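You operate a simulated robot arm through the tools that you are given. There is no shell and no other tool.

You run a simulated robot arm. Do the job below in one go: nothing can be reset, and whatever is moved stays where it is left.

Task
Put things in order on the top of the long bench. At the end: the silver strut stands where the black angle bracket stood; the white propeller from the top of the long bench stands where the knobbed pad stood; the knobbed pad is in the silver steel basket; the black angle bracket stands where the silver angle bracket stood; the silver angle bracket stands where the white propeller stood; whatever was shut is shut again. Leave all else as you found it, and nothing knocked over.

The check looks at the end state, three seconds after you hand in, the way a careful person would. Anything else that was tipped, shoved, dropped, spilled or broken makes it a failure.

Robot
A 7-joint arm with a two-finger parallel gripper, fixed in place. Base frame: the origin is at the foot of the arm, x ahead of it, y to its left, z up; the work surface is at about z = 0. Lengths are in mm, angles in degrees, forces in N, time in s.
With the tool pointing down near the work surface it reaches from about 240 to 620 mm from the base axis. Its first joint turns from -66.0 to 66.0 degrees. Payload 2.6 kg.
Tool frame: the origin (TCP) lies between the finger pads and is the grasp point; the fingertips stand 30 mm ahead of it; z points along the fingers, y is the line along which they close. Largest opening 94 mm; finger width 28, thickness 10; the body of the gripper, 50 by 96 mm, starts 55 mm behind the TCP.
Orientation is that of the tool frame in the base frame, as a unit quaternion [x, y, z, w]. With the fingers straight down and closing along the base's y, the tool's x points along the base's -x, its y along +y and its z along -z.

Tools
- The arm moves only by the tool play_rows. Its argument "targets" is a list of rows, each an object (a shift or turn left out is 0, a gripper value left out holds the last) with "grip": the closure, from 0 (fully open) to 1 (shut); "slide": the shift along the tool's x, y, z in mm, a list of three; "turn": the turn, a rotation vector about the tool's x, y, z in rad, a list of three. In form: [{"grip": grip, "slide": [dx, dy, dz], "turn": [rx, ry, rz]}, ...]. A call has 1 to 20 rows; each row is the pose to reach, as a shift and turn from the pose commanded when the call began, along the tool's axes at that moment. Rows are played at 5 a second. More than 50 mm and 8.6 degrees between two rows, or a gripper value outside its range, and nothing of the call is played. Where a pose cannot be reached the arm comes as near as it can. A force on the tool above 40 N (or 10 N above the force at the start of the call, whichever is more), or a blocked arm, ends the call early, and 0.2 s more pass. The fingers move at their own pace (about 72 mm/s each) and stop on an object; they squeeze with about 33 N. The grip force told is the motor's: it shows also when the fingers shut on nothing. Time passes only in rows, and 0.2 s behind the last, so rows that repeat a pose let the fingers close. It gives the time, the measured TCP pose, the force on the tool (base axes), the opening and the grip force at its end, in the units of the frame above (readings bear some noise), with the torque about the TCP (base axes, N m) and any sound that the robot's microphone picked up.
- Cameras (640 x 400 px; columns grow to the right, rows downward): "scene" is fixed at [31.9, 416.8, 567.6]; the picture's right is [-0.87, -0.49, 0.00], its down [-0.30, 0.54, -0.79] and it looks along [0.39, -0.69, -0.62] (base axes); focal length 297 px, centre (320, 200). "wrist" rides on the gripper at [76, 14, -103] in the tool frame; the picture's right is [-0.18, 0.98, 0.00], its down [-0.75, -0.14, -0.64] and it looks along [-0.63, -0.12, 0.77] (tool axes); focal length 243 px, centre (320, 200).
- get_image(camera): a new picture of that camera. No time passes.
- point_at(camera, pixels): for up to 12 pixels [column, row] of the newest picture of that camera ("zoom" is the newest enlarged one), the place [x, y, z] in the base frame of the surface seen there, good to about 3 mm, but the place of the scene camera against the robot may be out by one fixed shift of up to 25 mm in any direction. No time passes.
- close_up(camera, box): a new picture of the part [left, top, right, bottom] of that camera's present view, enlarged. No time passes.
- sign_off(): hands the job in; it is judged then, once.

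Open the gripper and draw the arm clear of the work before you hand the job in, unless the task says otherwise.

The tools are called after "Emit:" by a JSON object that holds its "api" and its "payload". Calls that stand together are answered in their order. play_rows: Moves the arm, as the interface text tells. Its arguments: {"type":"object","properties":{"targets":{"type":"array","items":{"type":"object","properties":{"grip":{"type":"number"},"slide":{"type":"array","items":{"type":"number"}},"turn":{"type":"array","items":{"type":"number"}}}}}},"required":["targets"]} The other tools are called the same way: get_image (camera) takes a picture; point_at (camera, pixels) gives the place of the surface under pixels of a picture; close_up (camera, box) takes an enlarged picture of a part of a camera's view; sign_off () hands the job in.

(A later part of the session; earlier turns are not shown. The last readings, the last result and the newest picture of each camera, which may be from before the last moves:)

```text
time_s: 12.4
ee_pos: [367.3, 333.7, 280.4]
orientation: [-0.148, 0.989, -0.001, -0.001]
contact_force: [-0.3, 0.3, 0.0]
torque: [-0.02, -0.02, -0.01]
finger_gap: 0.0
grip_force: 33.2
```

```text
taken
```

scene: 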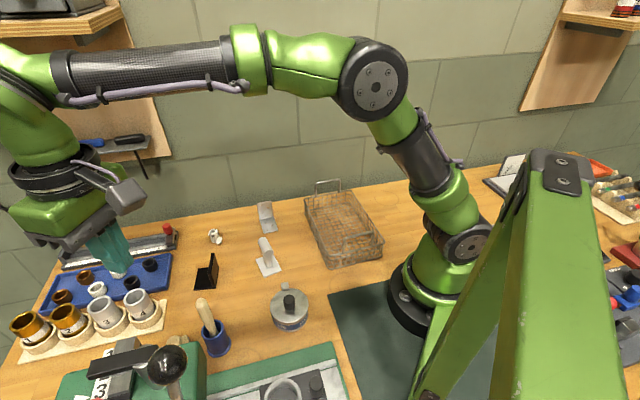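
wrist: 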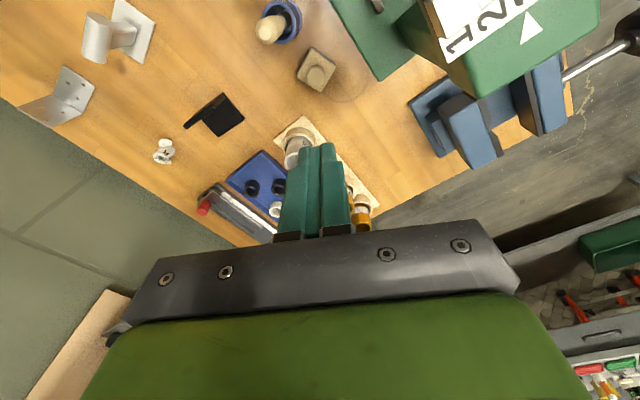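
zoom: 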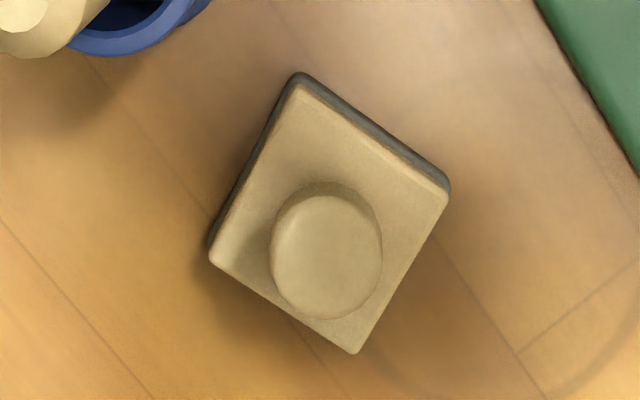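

The pad slid and turned a little but stands upright. I zoom in the scene view on the knob (around (173,345)) to see its side profile.

Emit:
{"api": "close_up", "payload": {"camera": "scene", "box": [160, 325, 200, 355]}}

Emit:
{"api": "close_up", "payload": {"camera": "wrist", "box": [295, 45, 335, 95]}}

Emit:
{"api": "point_at", "payload": {"camera": "zoom", "pixels": [[330, 220], [330, 140], [330, 290], [255, 220], [405, 220], [275, 60], [480, 190], [365, 355], [190, 240], [330, 105], [250, 130], [400, 130]]}}

```text
13.33 times, centred on (180, 340) of scene
```

zoom: 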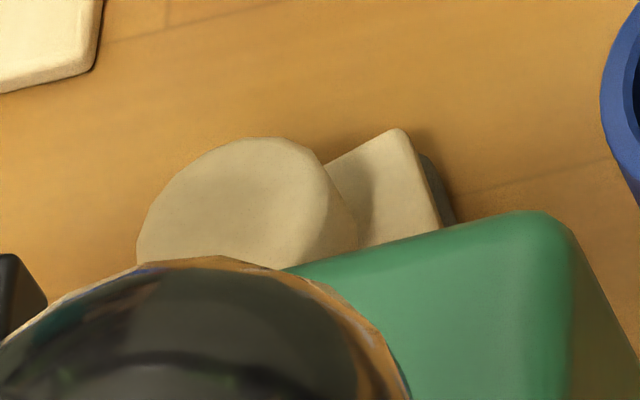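

```text
8.00 times, centred on (315, 70) of wrist
```

zoom: 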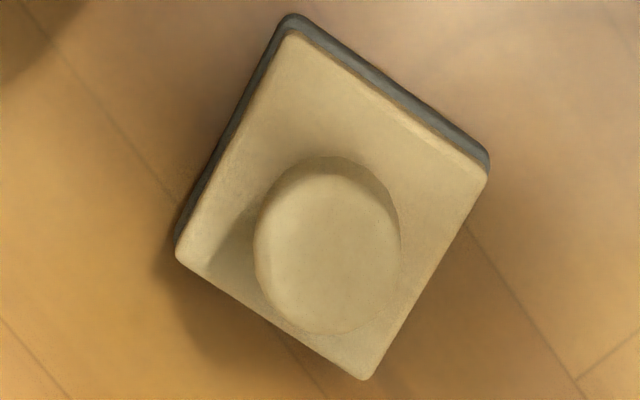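

```text
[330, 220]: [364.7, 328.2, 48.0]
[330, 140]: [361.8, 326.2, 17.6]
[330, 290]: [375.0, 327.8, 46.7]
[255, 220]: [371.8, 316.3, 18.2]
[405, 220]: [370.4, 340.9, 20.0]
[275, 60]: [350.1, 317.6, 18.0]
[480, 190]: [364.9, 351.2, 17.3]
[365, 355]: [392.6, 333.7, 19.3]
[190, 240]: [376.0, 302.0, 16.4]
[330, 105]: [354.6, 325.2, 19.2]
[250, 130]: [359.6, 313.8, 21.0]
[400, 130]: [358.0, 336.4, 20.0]
```

Knob top centre is now ≈ (368.5,328.3). I reopen, descend again a bit deeper (z≈51), so more of the knob is between the pads.

Emit:
{"api": "play_rows", "payload": {"targets": [{"grip": 0.5, "slide": [0.4, -5.5, 0]}, {"slide": [0.4, -5.5, 40]}, {"slide": [0.4, -5.5, 80]}, {"slide": [0.4, -5.5, 120]}, {"slide": [0.4, -5.5, 160]}, {"slide": [0.4, -5.5, 195]}, {"slide": [0.4, -5.5, 220]}, {"slide": [0.4, -5.5, 229]}, {"slide": [0.4, -5.5, 229]}]}}

Emit:
{"api": "get_image", "payload": {"camera": "wrist"}}

```text
time_s: 14.4
ee_pos: [369.6, 328.1, 51.6]
orientation: [-0.148, 0.989, -0.001, 0.0]
contact_force: [-0.6, -0.1, 0.7]
torque: [0.01, -0.01, -0.01]
finger_gap: 46.8
grip_force: 0.0
```

```text
taken
```

wrist: 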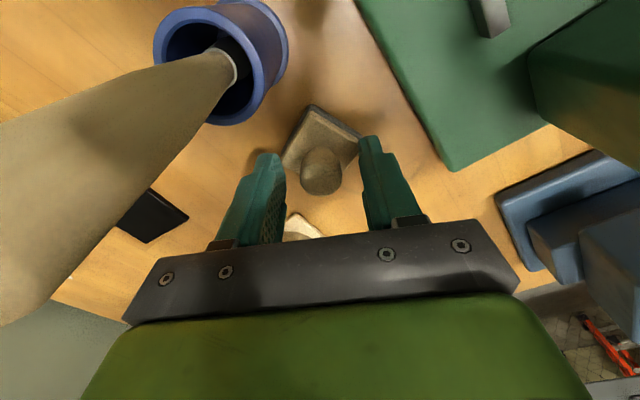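

I zoom on the knob between the fingers (wrist (322,165)).

Emit:
{"api": "close_up", "payload": {"camera": "wrist", "box": [260, 90, 400, 240]}}

Emit:
{"api": "point_at", "payload": {"camera": "zoom", "pixels": [[320, 200], [320, 235], [320, 170], [275, 215], [370, 215], [285, 240], [355, 240]]}}

```text
2.67 times, centred on (330, 165) of wrist
```

zoom: 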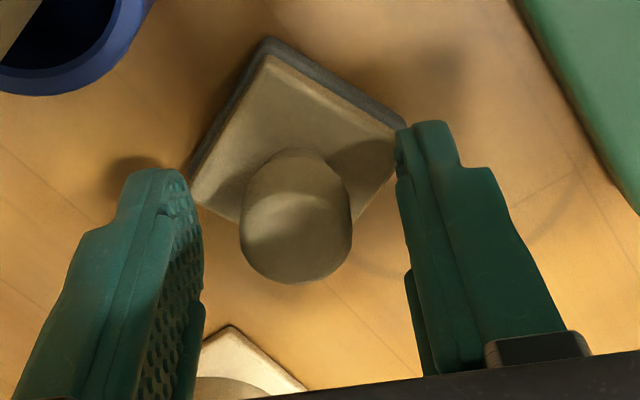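

```text
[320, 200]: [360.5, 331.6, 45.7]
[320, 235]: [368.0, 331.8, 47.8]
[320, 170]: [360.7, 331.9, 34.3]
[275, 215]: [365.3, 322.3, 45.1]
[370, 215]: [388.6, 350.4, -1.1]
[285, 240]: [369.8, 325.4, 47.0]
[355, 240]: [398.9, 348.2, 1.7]
```

The fingers straddle the knob. I lower 1 mm more, close, and lift very slowly to watch for slip.

Emit:
{"api": "play_rows", "payload": {"targets": [{"grip": 0.5, "slide": [0, 0, 1.2]}, {"grip": 1.0, "slide": [0, 0, 1.2]}, {"slide": [0, 0, 1.2]}, {"slide": [0, 0, 1.2]}, {"slide": [0, 0, 1.2]}, {"slide": [0, 0, 1.2]}]}}

Emit:
{"api": "play_rows", "payload": {"targets": [{"slide": [0, 0, -1]}, {"slide": [0, 0, -2]}, {"slide": [0, 0, -3]}, {"slide": [0, 0, -4]}, {"slide": [0, 0, -5]}, {"slide": [0, 0, -6]}]}}

Emit:
{"api": "get_image", "payload": {"camera": "wrist"}}

```text
time_s: 15.8
ee_pos: [369.2, 327.5, 49.2]
orientation: [-0.148, 0.989, 0.001, -0.001]
contact_force: [0.2, 0.8, 0.9]
torque: [0.0, 0.01, -0.04]
finger_gap: 22.2
grip_force: 33.6
```

```text
time_s: 17.2
ee_pos: [369.5, 327.4, 57.5]
orientation: [-0.148, 0.989, -0.001, 0.0]
contact_force: [0.2, 0.0, -0.4]
torque: [0.0, 0.01, 0.03]
finger_gap: 22.3
grip_force: 33.3
```

```text
taken
```

wrist: 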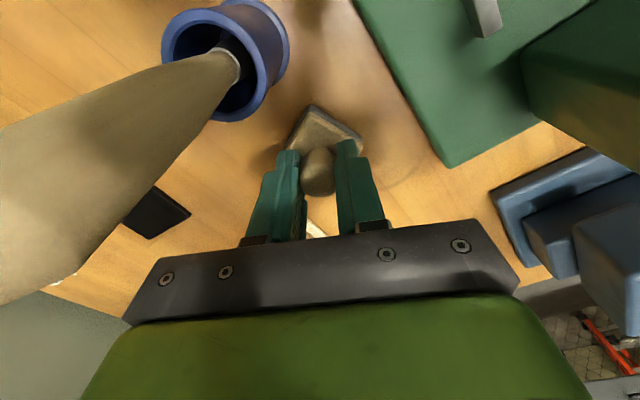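

I check whether the plate has risen with the gripper (zoom and heights).

Emit:
{"api": "close_up", "payload": {"camera": "wrist", "box": [260, 90, 400, 240]}}

Emit:
{"api": "point_at", "payload": {"camera": "zoom", "pixels": [[270, 60], [250, 100], [300, 110], [350, 100], [320, 150], [280, 180], [300, 180]]}}

```text
2.67 times, centred on (330, 165) of wrist
```

zoom: 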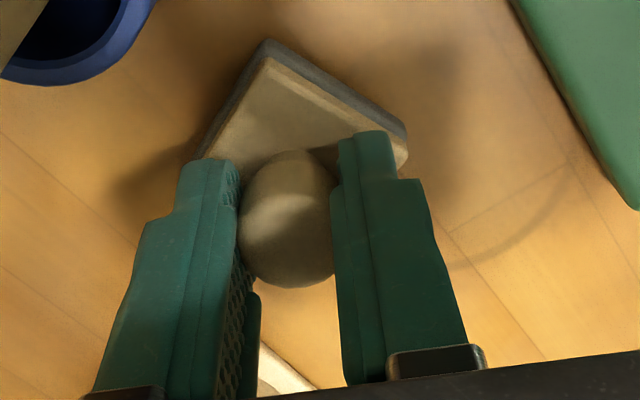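

```text
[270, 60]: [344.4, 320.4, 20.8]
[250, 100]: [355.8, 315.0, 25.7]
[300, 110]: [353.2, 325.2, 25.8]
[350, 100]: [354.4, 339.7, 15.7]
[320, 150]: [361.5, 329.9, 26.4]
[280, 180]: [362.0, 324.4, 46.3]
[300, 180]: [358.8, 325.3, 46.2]
```

The plate has risen to z≈25, so the grip holds when moved gently. I keep lifting slowly.

Emit:
{"api": "play_rows", "payload": {"targets": [{"slide": [0, 0, -3]}, {"slide": [0, 0, -6]}, {"slide": [0, 0, -9]}, {"slide": [0, 0, -12]}, {"slide": [0, 0, -15]}, {"slide": [0, 0, -18]}, {"slide": [0, 0, -22]}, {"slide": [0, 0, -26]}, {"slide": [0, 0, -30]}, {"slide": [0, 0, -30]}]}}

Emit:
{"api": "close_up", "payload": {"camera": "wrist", "box": [240, 80, 420, 250]}}

```text
time_s: 19.4
ee_pos: [370.0, 328.0, 86.5]
orientation: [-0.148, 0.989, 0.0, 0.0]
contact_force: [-0.1, 0.3, -0.5]
torque: [0.02, 0.01, -0.03]
finger_gap: 22.5
grip_force: 32.9
```

```text
2.35 times, centred on (330, 165) of wrist
```

zoom: 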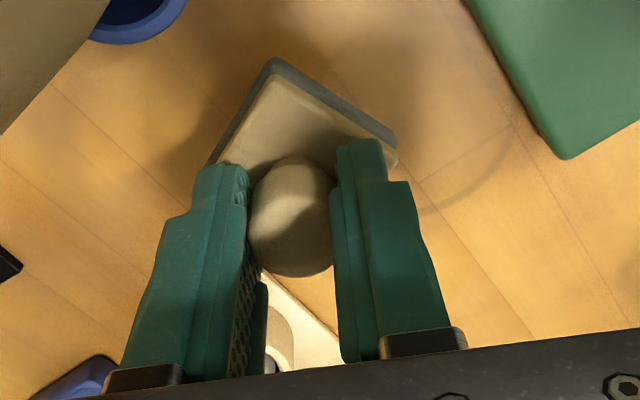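

Holding (gap 22.5). I continue up at ~50 mm/s to z≈206.

Emit:
{"api": "play_rows", "payload": {"targets": [{"slide": [0, 0, -4]}, {"slide": [0, 0, -10]}, {"slide": [0, 0, -18]}, {"slide": [0, 0, -26]}, {"slide": [0, 0, -34]}, {"slide": [0, 0, -42]}, {"slide": [0, 0, -50]}, {"slide": [0, 0, -58]}, {"slide": [0, 0, -66]}, {"slide": [0, 0, -74]}, {"slide": [0, 0, -82]}, {"slide": [0, 0, -90]}, {"slide": [0, 0, -98]}, {"slide": [0, 0, -106]}, {"slide": [0, 0, -114]}, {"slide": [0, 0, -119]}, {"slide": [0, 0, -121]}]}}

Emit:
{"api": "close_up", "payload": {"camera": "wrist", "box": [240, 80, 420, 250]}}

```text
time_s: 23.0
ee_pos: [369.4, 328.3, 206.9]
orientation: [-0.148, 0.989, 0.0, 0.001]
contact_force: [0.3, 0.5, 0.3]
torque: [0.0, 0.0, -0.02]
finger_gap: 22.2
grip_force: 33.4
```

```text
2.35 times, centred on (330, 165) of wrist
```

zoom: 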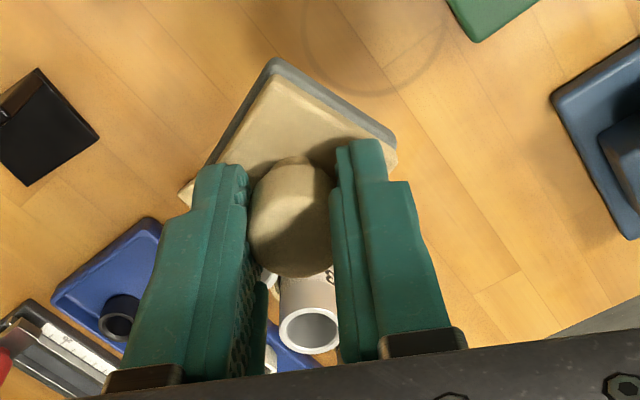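

Solid hold. I carry the pad across at z≈207 to above the basket interior, about (285,-128), turning back to the default yaw.

Emit:
{"api": "play_rows", "payload": {"targets": [{"slide": [2.1, -4.1, 0], "turn": [0, 0, 0.003]}, {"slide": [7.5, -14.4, 0], "turn": [0, 0, 0.01]}, {"slide": [16.0, -30.9, 0], "turn": [0, 0, 0.022]}, {"slide": [26.7, -51.5, 0], "turn": [0, 0, 0.037]}, {"slide": [38.5, -74.1, 0], "turn": [0, 0, 0.053]}, {"slide": [51.3, -98.8, 0], "turn": [0, 0, 0.071]}, {"slide": [64.2, -123.5, 0], "turn": [0, 0, 0.089]}, {"slide": [77.0, -148.2, 0], "turn": [0, 0, 0.107]}, {"slide": [89.8, -172.9, 0], "turn": [0, 0, 0.125]}, {"slide": [102.7, -197.6, 0], "turn": [0, 0, 0.143]}, {"slide": [115.5, -222.3, 0], "turn": [0, 0, 0.16]}, {"slide": [128.3, -247, 0], "turn": [0, 0, 0.178]}, {"slide": [141.2, -271.7, 0], "turn": [0, 0, 0.196]}, {"slide": [154.0, -296.4, 0], "turn": [0, 0, 0.214]}, {"slide": [166.8, -321, 0], "turn": [0, 0, 0.232]}, {"slide": [179.7, -345.7, 0], "turn": [0, 0, 0.249]}, {"slide": [190.4, -366.3, 0], "turn": [0, 0, 0.264]}, {"slide": [201.1, -386.9, 0], "turn": [0, 0, 0.279]}, {"slide": [209.6, -403.4, 0], "turn": [0, 0, 0.291]}, {"slide": [213.9, -411.6, 0], "turn": [0, 0, 0.297]}]}}

Emit:
{"api": "get_image", "payload": {"camera": "wrist"}}

Emit:
{"api": "get_image", "payload": {"camera": "scene"}}

```text
time_s: 27.2
ee_pos: [285.4, -130.4, 206.9]
orientation: [0.0, 1.0, 0.0, 0.0]
contact_force: [-0.4, 0.5, -0.9]
torque: [0.0, 0.0, -0.01]
finger_gap: 22.3
grip_force: 33.0
```

```text
taken
```

wrist: 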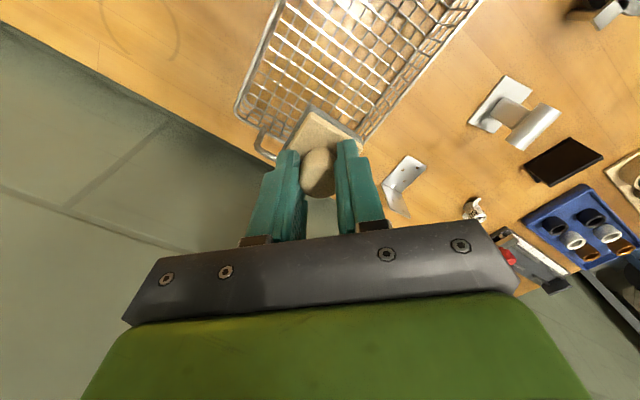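

```text
taken
```

scene: 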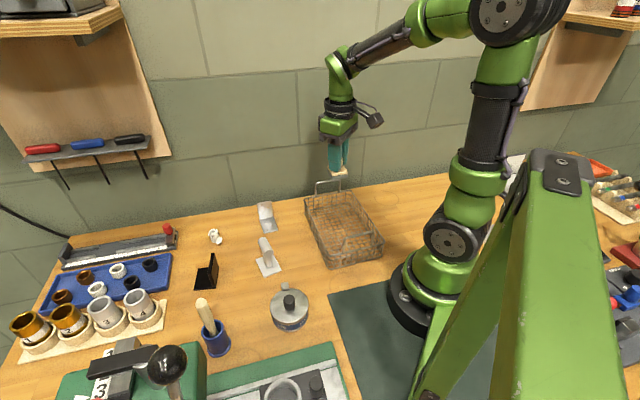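

Over the basket. I measure the rim and floor around here to confirm that (285,-130) is well inside.

Emit:
{"api": "point_at", "payload": {"camera": "wrist", "pixels": [[240, 104], [280, 8], [362, 140], [420, 75], [478, 3], [300, 100], [330, 80], [350, 60], [290, 120], [265, 150], [380, 40], [262, 60]]}}

Emit:
{"api": "close_up", "payload": {"camera": "wrist", "box": [220, 0, 480, 165]}}

```text
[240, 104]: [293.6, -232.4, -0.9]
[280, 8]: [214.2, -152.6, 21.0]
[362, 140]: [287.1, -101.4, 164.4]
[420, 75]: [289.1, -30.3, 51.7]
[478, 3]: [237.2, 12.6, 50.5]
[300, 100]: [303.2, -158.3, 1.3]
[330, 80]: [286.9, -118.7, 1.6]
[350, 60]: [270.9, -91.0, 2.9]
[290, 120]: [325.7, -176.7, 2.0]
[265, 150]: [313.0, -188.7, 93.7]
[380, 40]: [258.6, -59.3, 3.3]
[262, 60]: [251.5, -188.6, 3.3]
```

```text
2.42 times, centred on (350, 82) of wrist
```

zoom: 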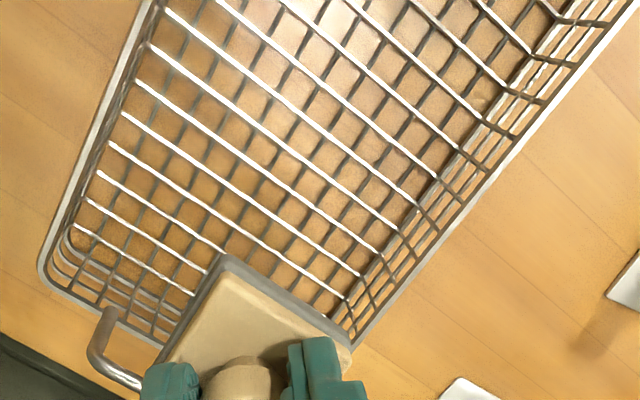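

The spot is ~61 mm from the far rim and ~66-75 mm from the side rims, floor z≈3. I lower the pad slowly to just above the floor.

Emit:
{"api": "play_rows", "payload": {"targets": [{"slide": [0, 0, 6]}, {"slide": [0, 0, 16]}, {"slide": [0, 0, 28]}, {"slide": [0, 0, 40]}, {"slide": [0, 0, 52]}, {"slide": [0, 0, 64]}, {"slide": [0, 0, 76]}, {"slide": [0, 0, 88]}, {"slide": [0, 0, 100]}, {"slide": [0, 0, 112]}, {"slide": [0, 0, 124]}, {"slide": [0, 0, 134]}, {"slide": [0, 0, 142]}, {"slide": [0, 0, 148]}, {"slide": [0, 0, 150]}, {"slide": [0, 0, 150]}]}}

Emit:
{"api": "get_image", "payload": {"camera": "scene"}}

Emit:
{"api": "get_image", "payload": {"camera": "wrist"}}

```text
time_s: 30.6
ee_pos: [284.7, -128.1, 56.4]
orientation: [0.0, 1.0, 0.001, -0.001]
contact_force: [0.1, -0.1, -0.8]
torque: [-0.02, 0.02, -0.02]
finger_gap: 22.3
grip_force: 33.0
```

```text
taken
```

scene: 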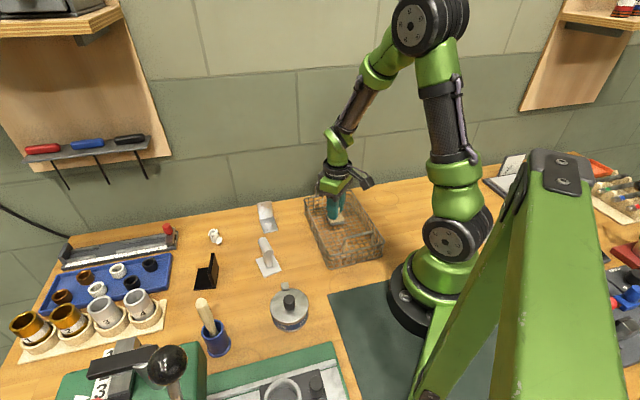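

```text
taken
```

wrist: 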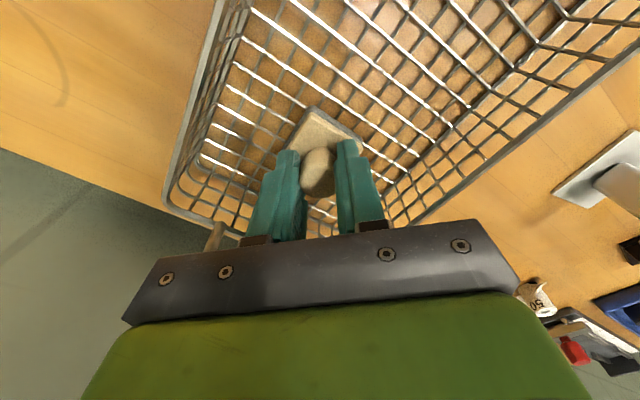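

Almost at the floor. I lower in 1 mm steps and watch the vertical force.

Emit:
{"api": "play_rows", "payload": {"targets": [{"slide": [0, 0, 0.7]}, {"slide": [0, 0, 1.4]}, {"slide": [0, 0, 2.1]}, {"slide": [0, 0, 2.1]}]}}

```text
time_s: 31.6
ee_pos: [284.8, -128.6, 54.2]
orientation: [0.0, 1.0, 0.001, 0.0]
contact_force: [0.2, 0.3, -0.5]
torque: [-0.04, 0.02, 0.03]
finger_gap: 22.5
grip_force: 32.9
```

Emit:
{"api": "play_rows", "payload": {"targets": [{"slide": [0, 0, 0.5]}, {"slide": [0, 0, 1.0]}, {"slide": [0, 0, 1.0]}]}}

Emit:
{"api": "close_up", "payload": {"camera": "scene", "box": [300, 170, 390, 275]}}

```text
time_s: 32.4
ee_pos: [286.3, -128.6, 53.9]
orientation: [0.0, 1.0, 0.0, 0.0]
contact_force: [-2.3, 1.5, 9.7]
torque: [0.06, 0.14, 0.01]
finger_gap: 22.5
grip_force: 33.1
```

```text
3.81 times, centred on (345, 222) of scene
```

zoom: 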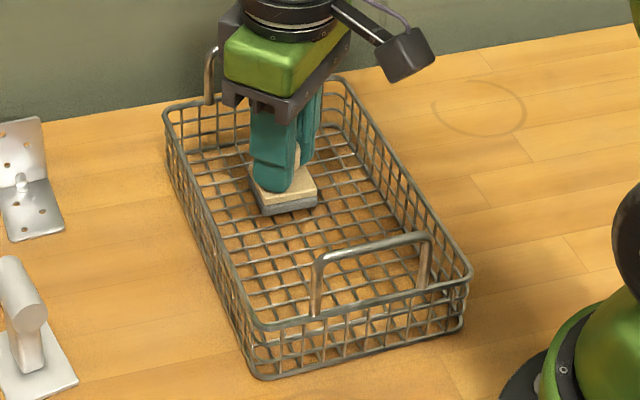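

The pad rests on the basket floor (force +9.7 N). I open to ~45 mm and rise straight up.

Emit:
{"api": "play_rows", "payload": {"targets": [{"grip": 1.0, "slide": [0, 0, -0.5]}, {"grip": 0.7, "slide": [0, 0, -0.5]}, {"grip": 0.55, "slide": [0, 0, -0.5]}, {"grip": 0.55, "slide": [0, 0, -0.5]}, {"grip": 0.55, "slide": [0, 0, -8]}, {"grip": 0.55, "slide": [0, 0, -25]}, {"grip": 0.55, "slide": [0, 0, -50]}, {"grip": 0.55, "slide": [0, 0, -85]}, {"grip": 0.55, "slide": [0, 0, -120]}, {"grip": 0.55, "slide": [0, 0, -155]}, {"grip": 0.55, "slide": [0, 0, -155]}]}}

Emit:
{"api": "get_image", "payload": {"camera": "wrist"}}

Emit:
{"api": "close_up", "payload": {"camera": "scene", "box": [180, 180, 400, 340]}}

```text
time_s: 34.8
ee_pos: [285.4, -129.8, 209.5]
orientation: [0.0, 1.0, 0.001, 0.0]
contact_force: [0.7, -0.2, 0.3]
torque: [-0.02, 0.01, -0.01]
finger_gap: 42.5
grip_force: 0.1
```

```text
taken
```

wrist: 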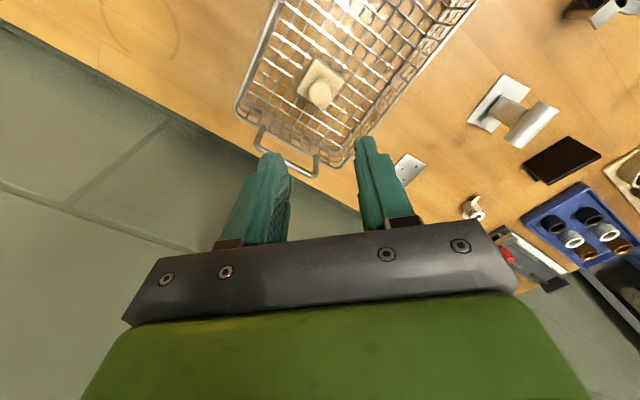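

```text
2.50 times, centred on (290, 260) of scene
```

zoom: 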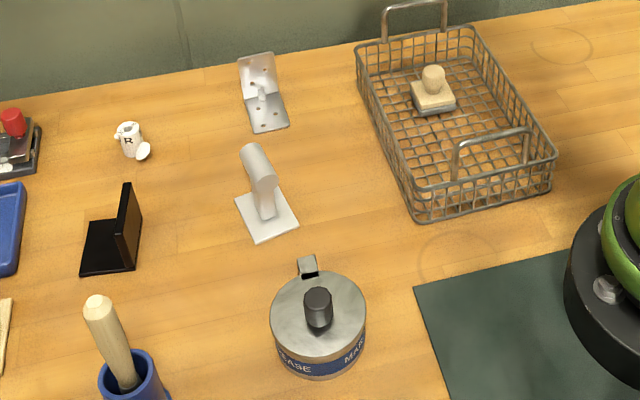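

The pad sits upright in the basket. Next the propeller: I move above (524,84.5) at z≈205 with a 14° yaw so the fingers close across the blades' line.

Emit:
{"api": "play_rows", "payload": {"targets": [{"grip": 0.55, "slide": [-20, 18, 0], "turn": [0, 0, 0.03]}, {"slide": [-50, 45, 0], "turn": [0, 0, 0.06]}, {"slide": [-82, 73, 0], "turn": [0, 0, 0.09]}, {"slide": [-115, 103, 0], "turn": [0, 0, 0.12]}, {"slide": [-148, 133, 0], "turn": [0, 0, 0.15]}, {"slide": [-180, 161, 0], "turn": [0, 0, 0.18]}, {"slide": [-210, 188, 0], "turn": [0, 0, 0.21]}, {"slide": [-230, 206, 0], "turn": [0, 0, 0.24]}, {"slide": [-238.6, 214.3, 0], "turn": [0, 0, 0.25]}, {"slide": [-238.6, 214.3, 0], "turn": [0, 0, 0.25]}]}}

Emit:
{"api": "get_image", "payload": {"camera": "wrist"}}

```text
time_s: 37.0
ee_pos: [525.2, 85.4, 208.7]
orientation: [0.125, 0.992, 0.0, 0.0]
contact_force: [-0.4, -0.1, 0.1]
torque: [0.03, -0.03, 0.0]
finger_gap: 42.3
grip_force: 0.0
```

```text
taken
```

wrist: 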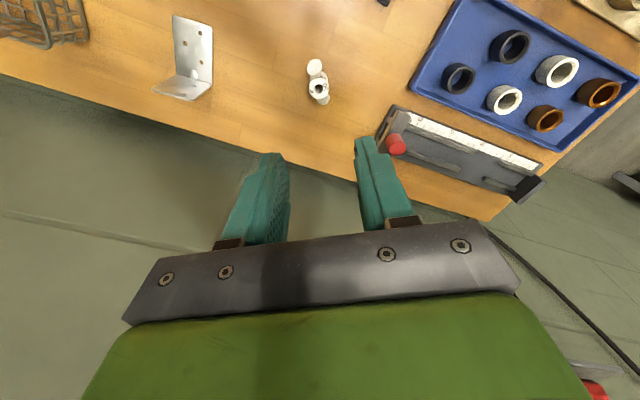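

Now a tight zoom on the propeller (wrist (318,82)) for a good centre.

Emit:
{"api": "close_up", "payload": {"camera": "wrist", "box": [290, 50, 345, 115]}}

Emit:
{"api": "point_at", "payload": {"camera": "zoom", "pixels": [[320, 170], [370, 240], [265, 240], [320, 290], [310, 95], [350, 320], [285, 180], [360, 190], [345, 300], [315, 240]]}}

```text
6.15 times, centred on (318, 82) of wrist
```

zoom: 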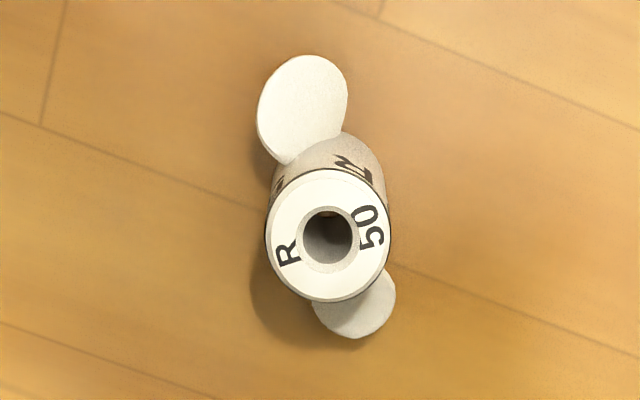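

```text
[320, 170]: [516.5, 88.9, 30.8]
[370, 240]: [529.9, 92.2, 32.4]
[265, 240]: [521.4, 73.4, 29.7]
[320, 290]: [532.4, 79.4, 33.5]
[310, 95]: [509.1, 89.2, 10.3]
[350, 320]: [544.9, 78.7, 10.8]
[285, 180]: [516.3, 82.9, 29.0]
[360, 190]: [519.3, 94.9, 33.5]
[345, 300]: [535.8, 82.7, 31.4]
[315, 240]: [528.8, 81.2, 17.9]
```

Hub centre ≈ (526,84.8), fingers aligned across the blades. I descend to z≈40 beside the hub.

Emit:
{"api": "play_rows", "payload": {"targets": [{"slide": [-0.7, -0.5, 40]}, {"slide": [-0.7, -0.5, 80]}, {"slide": [-0.7, -0.5, 115]}, {"slide": [-0.7, -0.5, 140]}, {"slide": [-0.7, -0.5, 155]}, {"slide": [-0.7, -0.5, 164]}, {"slide": [-0.7, -0.5, 168.5]}, {"slide": [-0.7, -0.5, 168.5]}]}}

Emit:
{"api": "close_up", "payload": {"camera": "wrist", "box": [240, 80, 420, 250]}}

Emit:
{"api": "close_up", "payload": {"camera": "scene", "box": [170, 190, 270, 260]}}

```text
time_s: 38.8
ee_pos: [523.6, 84.0, 38.7]
orientation: [0.125, 0.992, 0.0, 0.0]
contact_force: [-0.5, 0.2, -0.4]
torque: [-0.01, 0.02, 0.04]
finger_gap: 42.5
grip_force: 0.1
```

```text
2.35 times, centred on (330, 165) of wrist
```

zoom: 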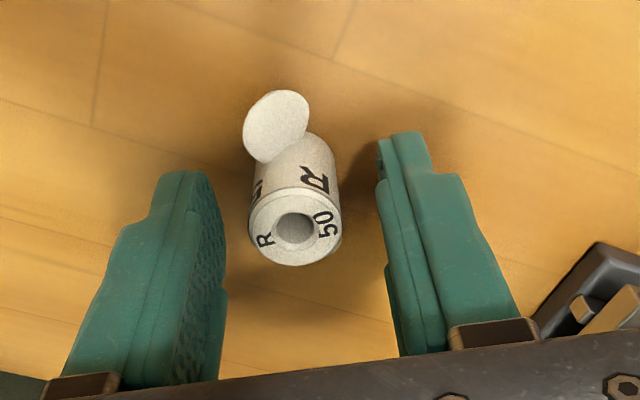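

```text
5.71 times, centred on (220, 225) of scene
```

zoom: 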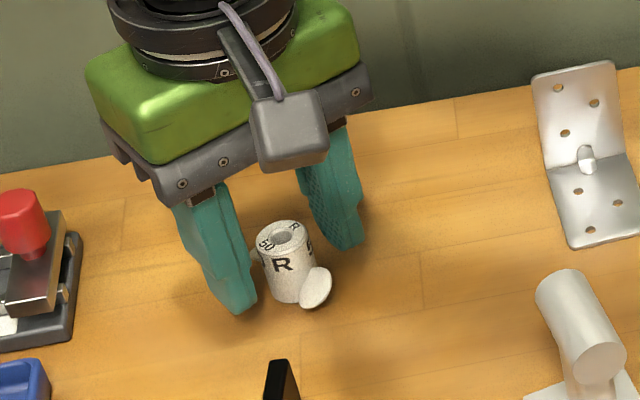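

The hub is between the fingers with blades pointing out past them. I close and lift gently a few mm.

Emit:
{"api": "play_rows", "payload": {"targets": [{"grip": 1.0}, {}, {}, {}, {"slide": [0, 0, -1]}, {"slide": [0, 0, -3]}, {"slide": [0, 0, -6]}, {"slide": [0, 0, -10]}, {"slide": [0, 0, -15]}, {"slide": [0, 0, -20]}, {"slide": [0, 0, -20]}]}}

Emit:
{"api": "close_up", "payload": {"camera": "wrist", "box": [240, 80, 420, 250]}}

Emit:
{"api": "close_up", "payload": {"camera": "scene", "box": [170, 190, 270, 260]}}

```text
time_s: 41.2
ee_pos: [524.4, 85.0, 60.2]
orientation: [0.124, 0.992, 0.0, 0.0]
contact_force: [-0.3, 0.0, 0.2]
torque: [0.01, 0.02, 0.01]
finger_gap: 20.9
grip_force: 32.5
```

```text
2.35 times, centred on (330, 165) of wrist
```

zoom: 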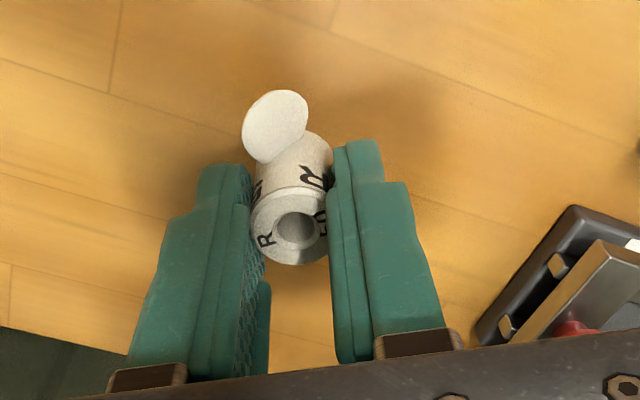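

```text
5.71 times, centred on (220, 225) of scene
```

zoom: 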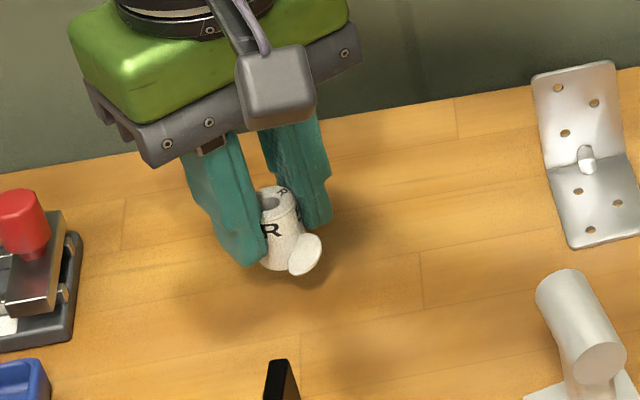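

The propeller is held (gap 20.9). I lift it to z≈220.

Emit:
{"api": "play_rows", "payload": {"targets": [{"slide": [0, 0, -6]}, {"slide": [0, 0, -16]}, {"slide": [0, 0, -30]}, {"slide": [0, 0, -46]}, {"slide": [0, 0, -62]}, {"slide": [0, 0, -78]}, {"slide": [0, 0, -94]}, {"slide": [0, 0, -110]}, {"slide": [0, 0, -126]}, {"slide": [0, 0, -142]}, {"slide": [0, 0, -154]}, {"slide": [0, 0, -160]}, {"slide": [0, 0, -160]}]}}

```text
time_s: 44.0
ee_pos: [525.2, 84.7, 220.3]
orientation: [0.124, 0.992, -0.001, 0.0]
contact_force: [0.7, -1.0, -0.7]
torque: [-0.01, -0.01, -0.02]
finger_gap: 20.7
grip_force: 32.9
```

Carry it over at z≈220 to above the pad's old place (hub aimed at (368.8,332.1)), turning to yaw ≈195° for clearance.

Emit:
{"api": "play_rows", "payload": {"targets": [{"slide": [4.3, 4.0, 0], "turn": [0, 0, -0.01]}, {"slide": [12.8, 12.0, 0], "turn": [0, 0, -0.031]}, {"slide": [25.7, 24.0, 0], "turn": [0, 0, -0.061]}, {"slide": [42.8, 40.1, 0], "turn": [0, 0, -0.102]}, {"slide": [61, 57.1, 0], "turn": [0, 0, -0.146]}, {"slide": [79.2, 74.1, 0], "turn": [0, 0, -0.189]}, {"slide": [97.4, 91.1, 0], "turn": [0, 0, -0.233]}, {"slide": [115.6, 108.2, 0], "turn": [0, 0, -0.276]}, {"slide": [133.8, 125.2, 0], "turn": [0, 0, -0.319]}, {"slide": [152, 142.2, 0], "turn": [0, 0, -0.363]}, {"slide": [169.1, 158.2, 0], "turn": [0, 0, -0.404]}, {"slide": [186.3, 174.3, 0], "turn": [0, 0, -0.445]}, {"slide": [200.2, 187.3, 0], "turn": [0, 0, -0.478]}, {"slide": [208.7, 195.3, 0], "turn": [0, 0, -0.498]}, {"slide": [214.1, 200.3, 0], "turn": [0, 0, -0.511]}, {"slide": [214.1, 200.3, 0], "turn": [0, 0, -0.511]}]}}

Emit:
{"api": "get_image", "payload": {"camera": "wrist"}}

```text
time_s: 47.4
ee_pos: [365.4, 332.2, 220.1]
orientation: [-0.13, 0.991, -0.001, 0.0]
contact_force: [0.7, -0.8, -0.8]
torque: [0.01, 0.0, 0.03]
finger_gap: 20.8
grip_force: 33.0
```

```text
taken
```

wrist: 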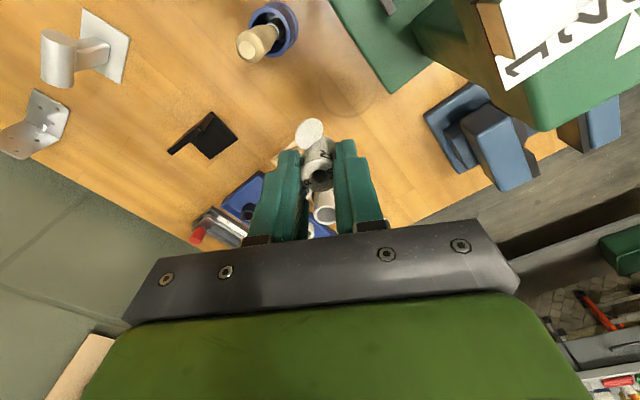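

In place above. I descend to z≈46 at moderate speed.

Emit:
{"api": "play_rows", "payload": {"targets": [{"slide": [-0.8, 0, 10]}, {"slide": [-0.8, 0, 28]}, {"slide": [-0.8, 0, 48]}, {"slide": [-0.8, 0, 68]}, {"slide": [-0.8, 0, 88]}, {"slide": [-0.8, 0, 108]}, {"slide": [-0.8, 0, 128]}, {"slide": [-0.8, 0, 145]}, {"slide": [-0.8, 0, 158]}, {"slide": [-0.8, 0, 168]}, {"slide": [-0.8, 0, 174]}, {"slide": [-0.8, 0, 174]}]}}

Emit:
{"api": "get_image", "payload": {"camera": "wrist"}}

```text
time_s: 50.0
ee_pos: [368.2, 332.6, 46.3]
orientation: [-0.13, 0.992, 0.0, 0.0]
contact_force: [0.4, -0.4, 0.0]
torque: [0.0, 0.02, 0.04]
finger_gap: 21.0
grip_force: 32.9
```

```text
taken
```

wrist: 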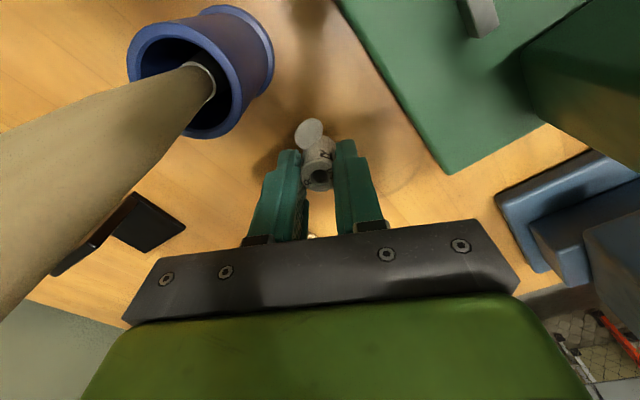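

Nearly down. I lower in small steps until contact is felt.

Emit:
{"api": "play_rows", "payload": {"targets": [{"slide": [0, 0, 1.5]}, {"slide": [0, 0, 3]}, {"slide": [0, 0, 4.5]}, {"slide": [0, 0, 4.5]}]}}

Emit:
{"api": "play_rows", "payload": {"targets": [{"slide": [0, 0, 0.7]}, {"slide": [0, 0, 1.2]}, {"slide": [0, 0, 1.2]}]}}

```text
time_s: 51.0
ee_pos: [366.5, 332.3, 41.4]
orientation: [-0.129, 0.992, 0.0, 0.0]
contact_force: [0.6, -0.3, -0.8]
torque: [0.03, -0.03, 0.01]
finger_gap: 20.9
grip_force: 32.9
```

```text
time_s: 51.8
ee_pos: [368.3, 333.3, 41.3]
orientation: [-0.13, 0.991, 0.001, 0.001]
contact_force: [-0.8, -2.3, 8.0]
torque: [-0.18, 0.13, -0.02]
finger_gap: 20.9
grip_force: 33.1
```

Contact (+8 N). I ease off half a mm, open the fingers to ~42 mm and rise.

Emit:
{"api": "play_rows", "payload": {"targets": [{"grip": 1.0, "slide": [0, 0, -0.6]}, {"grip": 0.72, "slide": [0, 0, -0.6]}, {"grip": 0.55, "slide": [0, 0, -0.6]}, {"grip": 0.55, "slide": [0, 0, -0.6]}, {"grip": 0.55, "slide": [0, 0, -6]}, {"grip": 0.55, "slide": [0, 0, -20]}, {"grip": 0.55, "slide": [0, 0, -45]}, {"grip": 0.55, "slide": [0, 0, -80]}, {"grip": 0.55, "slide": [0, 0, -120]}, {"grip": 0.55, "slide": [0, 0, -160]}, {"grip": 0.55, "slide": [0, 0, -190]}, {"grip": 0.55, "slide": [0, 0, -190]}]}}

Emit:
{"api": "get_image", "payload": {"camera": "wrist"}}

Emit:
{"api": "close_up", "payload": {"camera": "wrist", "box": [280, 30, 370, 120]}}

```text
time_s: 54.4
ee_pos: [367.7, 333.4, 232.6]
orientation: [-0.129, 0.992, 0.001, 0.0]
contact_force: [0.3, 0.5, 0.5]
torque: [-0.02, 0.01, -0.02]
finger_gap: 42.5
grip_force: 0.1
```

```text
taken
```

wrist: 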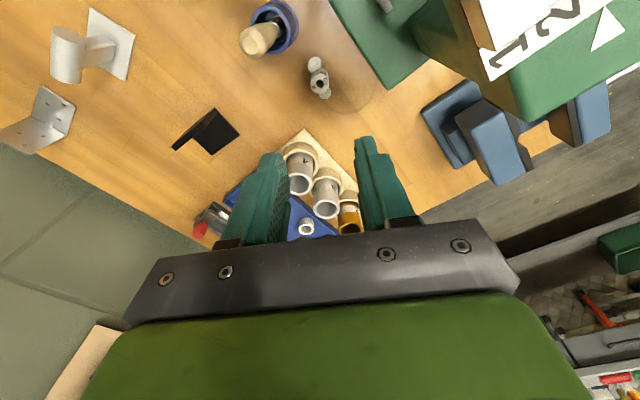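

```text
4.44 times, centred on (325, 75) of wrist
```

zoom: 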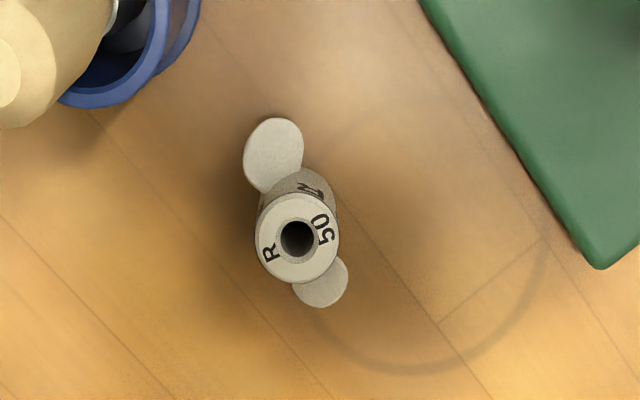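

The propeller stands upright. I check its position on the zoom.

Emit:
{"api": "point_at", "payload": {"camera": "zoom", "pixels": [[265, 235], [333, 235], [298, 200], [298, 275], [275, 150], [320, 285], [272, 260], [325, 215]]}}

```text
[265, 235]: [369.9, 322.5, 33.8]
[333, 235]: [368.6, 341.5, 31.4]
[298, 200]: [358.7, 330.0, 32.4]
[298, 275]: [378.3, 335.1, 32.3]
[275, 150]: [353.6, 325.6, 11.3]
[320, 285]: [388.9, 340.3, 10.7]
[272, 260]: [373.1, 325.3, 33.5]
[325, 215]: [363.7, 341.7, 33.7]
```

Hub at ≈ (368.8,332.2): spot on. Next the silver bracket: I move above its vertical plate (462,-47) and turn so the fingers close across it (yaw ≈227.6°).

Emit:
{"api": "play_rows", "payload": {"targets": [{"grip": 0.55, "slide": [0.4, -20, 0], "turn": [0, 0, -0.03]}, {"slide": [1, -55, 0], "turn": [0, 0, -0.08]}, {"slide": [1.5, -95, 0], "turn": [0, 0, -0.14]}, {"slide": [2.1, -135, 0], "turn": [0, 0, -0.2]}, {"slide": [2.8, -175, 0], "turn": [0, 0, -0.26]}, {"slide": [3.4, -215, 0], "turn": [0, 0, -0.32]}, {"slide": [4, -255, 0], "turn": [0, 0, -0.38]}, {"slide": [4.7, -295, 0], "turn": [0, 0, -0.44]}, {"slide": [5.3, -335, 0], "turn": [0, 0, -0.5]}, {"slide": [6, -370, 0], "turn": [0, 0, -0.55]}, {"slide": [6.2, -391.4, 0], "turn": [0, 0, -0.571]}, {"slide": [6.2, -391.4, 0], "turn": [0, 0, -0.571]}]}}

Emit:
{"api": "get_image", "payload": {"camera": "wrist"}}

```text
time_s: 57.0
ee_pos: [464.3, -47.5, 230.2]
orientation: [-0.405, 0.915, 0.0, 0.0]
contact_force: [0.0, 0.0, -0.1]
torque: [-0.01, 0.0, -0.01]
finger_gap: 42.3
grip_force: 0.0
```

```text
taken
```

wrist: 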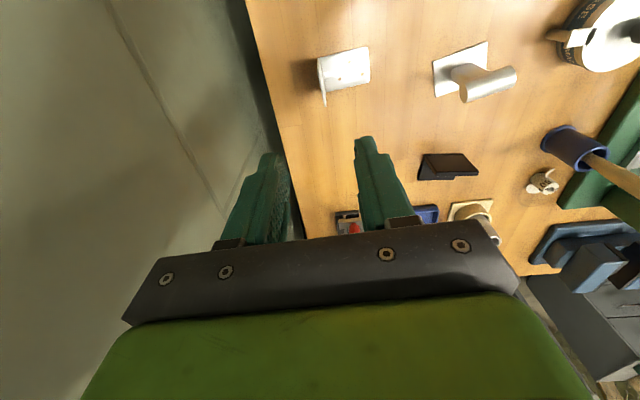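

The bracket at wrist (343,75) is seen edge-on. I zoom for its plate position and also measure the bench edge (265,60)-(285,150).

Emit:
{"api": "close_up", "payload": {"camera": "wrist", "box": [300, 30, 390, 120]}}

Emit:
{"api": "point_at", "payload": {"camera": "zoom", "pixels": [[98, 140], [120, 310], [110, 220], [120, 150], [130, 280], [330, 90], [340, 245], [125, 130], [200, 180], [135, 200], [125, 240], [145, 250]]}}

Emit:
{"api": "point_at", "payload": {"camera": "wrist", "pixels": [[258, 40], [272, 90], [286, 140], [300, 190], [253, 40], [282, 140], [320, 150], [340, 190]]}}

```text
4.44 times, centred on (345, 75) of wrist
```

zoom: 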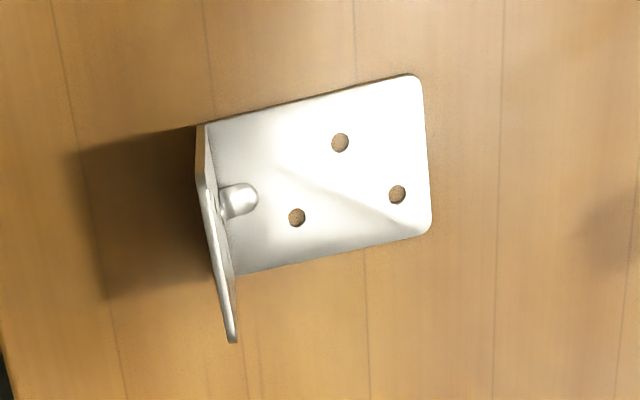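

```text
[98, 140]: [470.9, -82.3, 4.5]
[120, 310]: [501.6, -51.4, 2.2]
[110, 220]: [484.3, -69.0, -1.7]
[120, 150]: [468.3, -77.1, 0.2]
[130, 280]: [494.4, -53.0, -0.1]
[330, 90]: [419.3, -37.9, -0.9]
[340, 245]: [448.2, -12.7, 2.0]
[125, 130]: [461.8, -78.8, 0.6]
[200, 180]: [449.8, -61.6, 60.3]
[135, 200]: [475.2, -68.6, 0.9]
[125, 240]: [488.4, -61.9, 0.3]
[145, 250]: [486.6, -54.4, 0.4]
```

```text
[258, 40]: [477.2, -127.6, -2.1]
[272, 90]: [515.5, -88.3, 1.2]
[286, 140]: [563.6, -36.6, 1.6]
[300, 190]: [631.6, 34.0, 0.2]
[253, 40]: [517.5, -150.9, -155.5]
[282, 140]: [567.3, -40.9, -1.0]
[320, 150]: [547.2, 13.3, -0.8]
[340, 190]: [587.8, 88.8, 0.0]
```

Measuring the vertical plate's top edge and the base corners on a new zoom.

Emit:
{"api": "close_up", "payload": {"camera": "wrist", "box": [300, 30, 390, 120]}}

Emit:
{"api": "point_at", "payload": {"camera": "zoom", "pixels": [[203, 195], [208, 225], [215, 255], [222, 290], [228, 315], [232, 335], [212, 132], [410, 84], [425, 225], [240, 265], [240, 200], [225, 195]]}}

```text
4.44 times, centred on (345, 75) of wrist
```

zoom: 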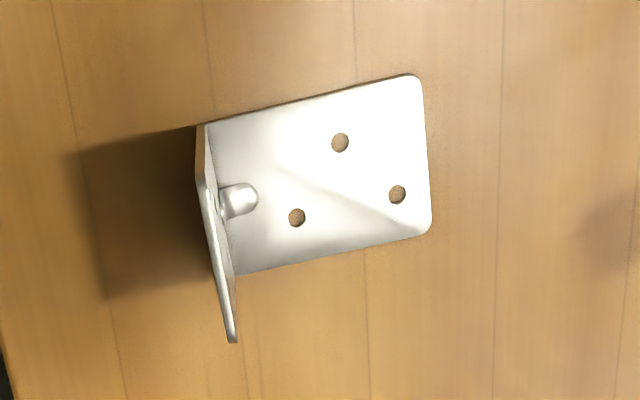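

```text
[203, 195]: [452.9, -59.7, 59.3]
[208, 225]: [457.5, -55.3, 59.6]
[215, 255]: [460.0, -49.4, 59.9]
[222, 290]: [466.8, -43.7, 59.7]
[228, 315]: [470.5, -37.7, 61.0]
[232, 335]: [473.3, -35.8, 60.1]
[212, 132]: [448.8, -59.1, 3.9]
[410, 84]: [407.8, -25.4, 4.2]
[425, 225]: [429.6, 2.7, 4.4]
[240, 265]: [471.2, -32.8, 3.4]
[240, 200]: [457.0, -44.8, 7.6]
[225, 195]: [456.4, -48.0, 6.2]
```

Plate centre (461.8,-48.5), top z≈60, rib only to z≈8. I descend to z≈46 around the vertical plate.

Emit:
{"api": "play_rows", "payload": {"targets": [{"slide": [2.1, 0.4, 40]}, {"slide": [2.1, 0.4, 80]}, {"slide": [2.1, 0.4, 115]}, {"slide": [2.1, 0.4, 145]}, {"slide": [2.1, 0.4, 165]}, {"slide": [2.1, 0.4, 178]}, {"slide": [2.1, 0.4, 184]}, {"slide": [2.1, 0.4, 184]}]}}

Emit:
{"api": "close_up", "payload": {"camera": "wrist", "box": [230, 70, 430, 250]}}

Emit:
{"api": "close_up", "payload": {"camera": "scene", "box": [220, 180, 320, 260]}}

```text
time_s: 58.8
ee_pos: [460.3, -49.3, 46.1]
orientation: [-0.404, 0.915, 0.0, 0.001]
contact_force: [0.3, 0.2, -0.5]
torque: [-0.01, -0.02, 0.04]
finger_gap: 42.4
grip_force: 0.1
```

```text
2.22 times, centred on (330, 160) of wrist
```

zoom: 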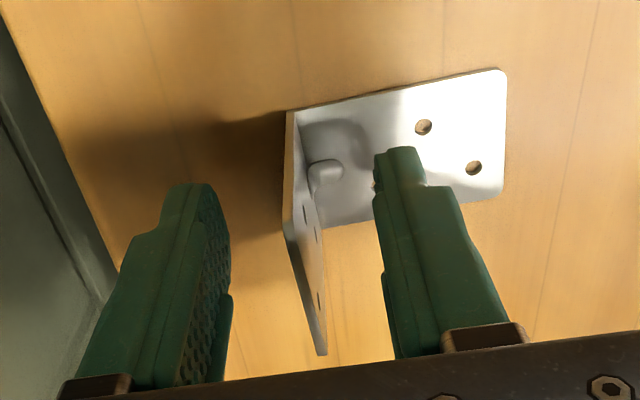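

```text
5.00 times, centred on (270, 220) of scene
```

zoom: 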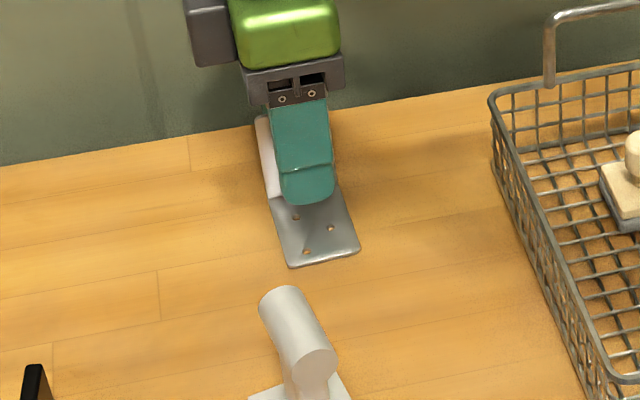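

The plate is between the fingers. I close and lift gently.

Emit:
{"api": "play_rows", "payload": {"targets": [{"grip": 1.0}, {}, {}, {}, {}, {"slide": [0, 0, -1]}, {"slide": [0, 0, -3]}, {"slide": [0, 0, -6]}, {"slide": [0, 0, -10]}, {"slide": [0, 0, -15]}, {"slide": [0, 0, -20]}, {"slide": [0, 0, -20]}]}}

Emit:
{"api": "close_up", "payload": {"camera": "wrist", "box": [230, 70, 430, 250]}}

Emit:
{"api": "close_up", "payload": {"camera": "scene", "box": [220, 180, 320, 260]}}

```text
time_s: 61.4
ee_pos: [460.7, -48.3, 66.8]
orientation: [-0.403, 0.915, 0.0, 0.001]
contact_force: [-0.5, -0.5, -0.5]
torque: [0.0, -0.06, -0.02]
finger_gap: 6.1
grip_force: 32.8
```

```text
2.22 times, centred on (330, 160) of wrist
```

zoom: 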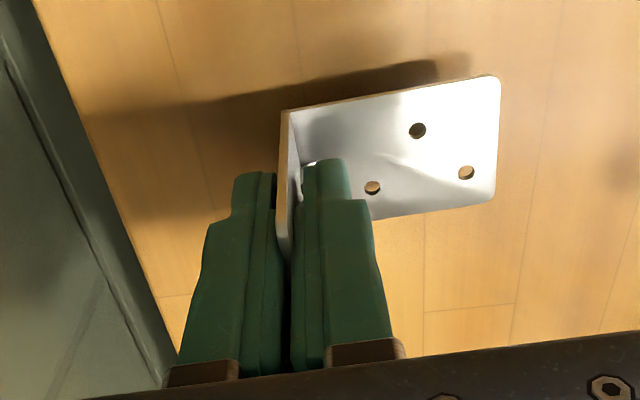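

```text
5.00 times, centred on (270, 220) of scene
```

zoom: 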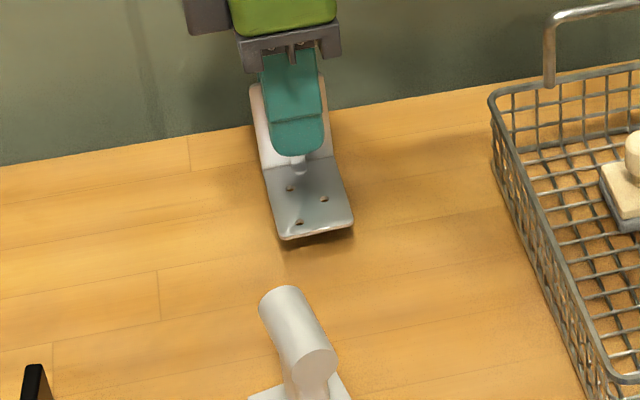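

Held, gap 6.1. I check the base plate is level (heights of corners).

Emit:
{"api": "close_up", "payload": {"camera": "wrist", "box": [230, 70, 430, 250]}}

Emit:
{"api": "point_at", "payload": {"camera": "zoom", "pixels": [[485, 85], [490, 190], [380, 105], [440, 160], [310, 125], [380, 205]]}}

```text
2.22 times, centred on (330, 160) of wrist
```

zoom: 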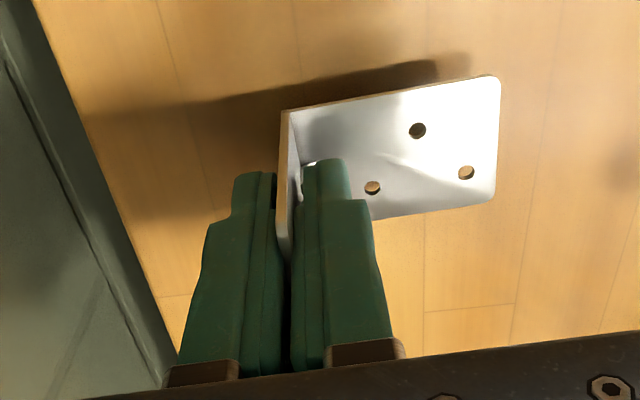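

```text
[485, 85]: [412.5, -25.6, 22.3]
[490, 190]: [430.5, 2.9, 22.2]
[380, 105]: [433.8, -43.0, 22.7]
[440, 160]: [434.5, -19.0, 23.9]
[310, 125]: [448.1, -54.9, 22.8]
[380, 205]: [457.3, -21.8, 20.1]
```

The bracket is level. I lift to z≈155 and carry it to above the propeller's old place, TCP ≈ (546.5,66) so that its footprint centre comes to (526,84.8).

Emit:
{"api": "play_rows", "payload": {"targets": [{"slide": [0, 0, -8]}, {"slide": [0, 0, -22]}, {"slide": [0, 0, -40]}, {"slide": [0, 0, -58]}, {"slide": [0, 0, -74]}, {"slide": [-3, 0.3, -84]}, {"slide": [-12, 1.1, -88]}, {"slide": [-26, 2.5, -88]}, {"slide": [-42, 4, -88]}, {"slide": [-60, 5.7, -88]}, {"slide": [-78, 7.4, -88]}, {"slide": [-96, 9.1, -88]}, {"slide": [-112, 10.7, -88]}, {"slide": [-126, 12, -88]}, {"slide": [-136, 13, -88]}, {"slide": [-142.7, 13.6, -88]}, {"slide": [-142.7, 13.6, -88]}]}}

Emit:
{"api": "get_image", "payload": {"camera": "wrist"}}

Emit:
{"api": "get_image", "payload": {"camera": "scene"}}

```text
time_s: 65.0
ee_pos: [546.8, 65.9, 154.6]
orientation: [-0.404, 0.915, 0.0, 0.0]
contact_force: [1.0, -0.3, -1.8]
torque: [0.0, -0.05, 0.02]
finger_gap: 6.4
grip_force: 32.9
```

```text
taken
```

wrist: 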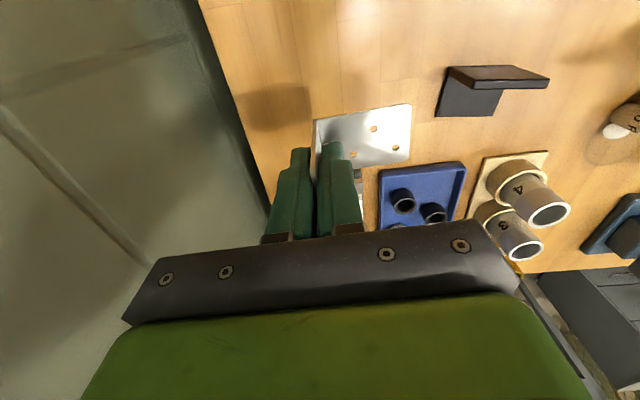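

```text
taken
```

scene: 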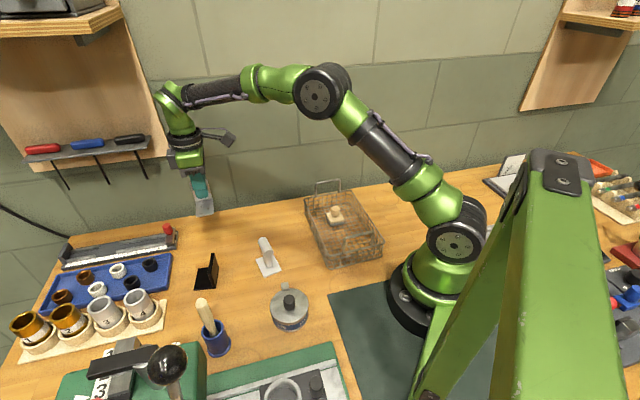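

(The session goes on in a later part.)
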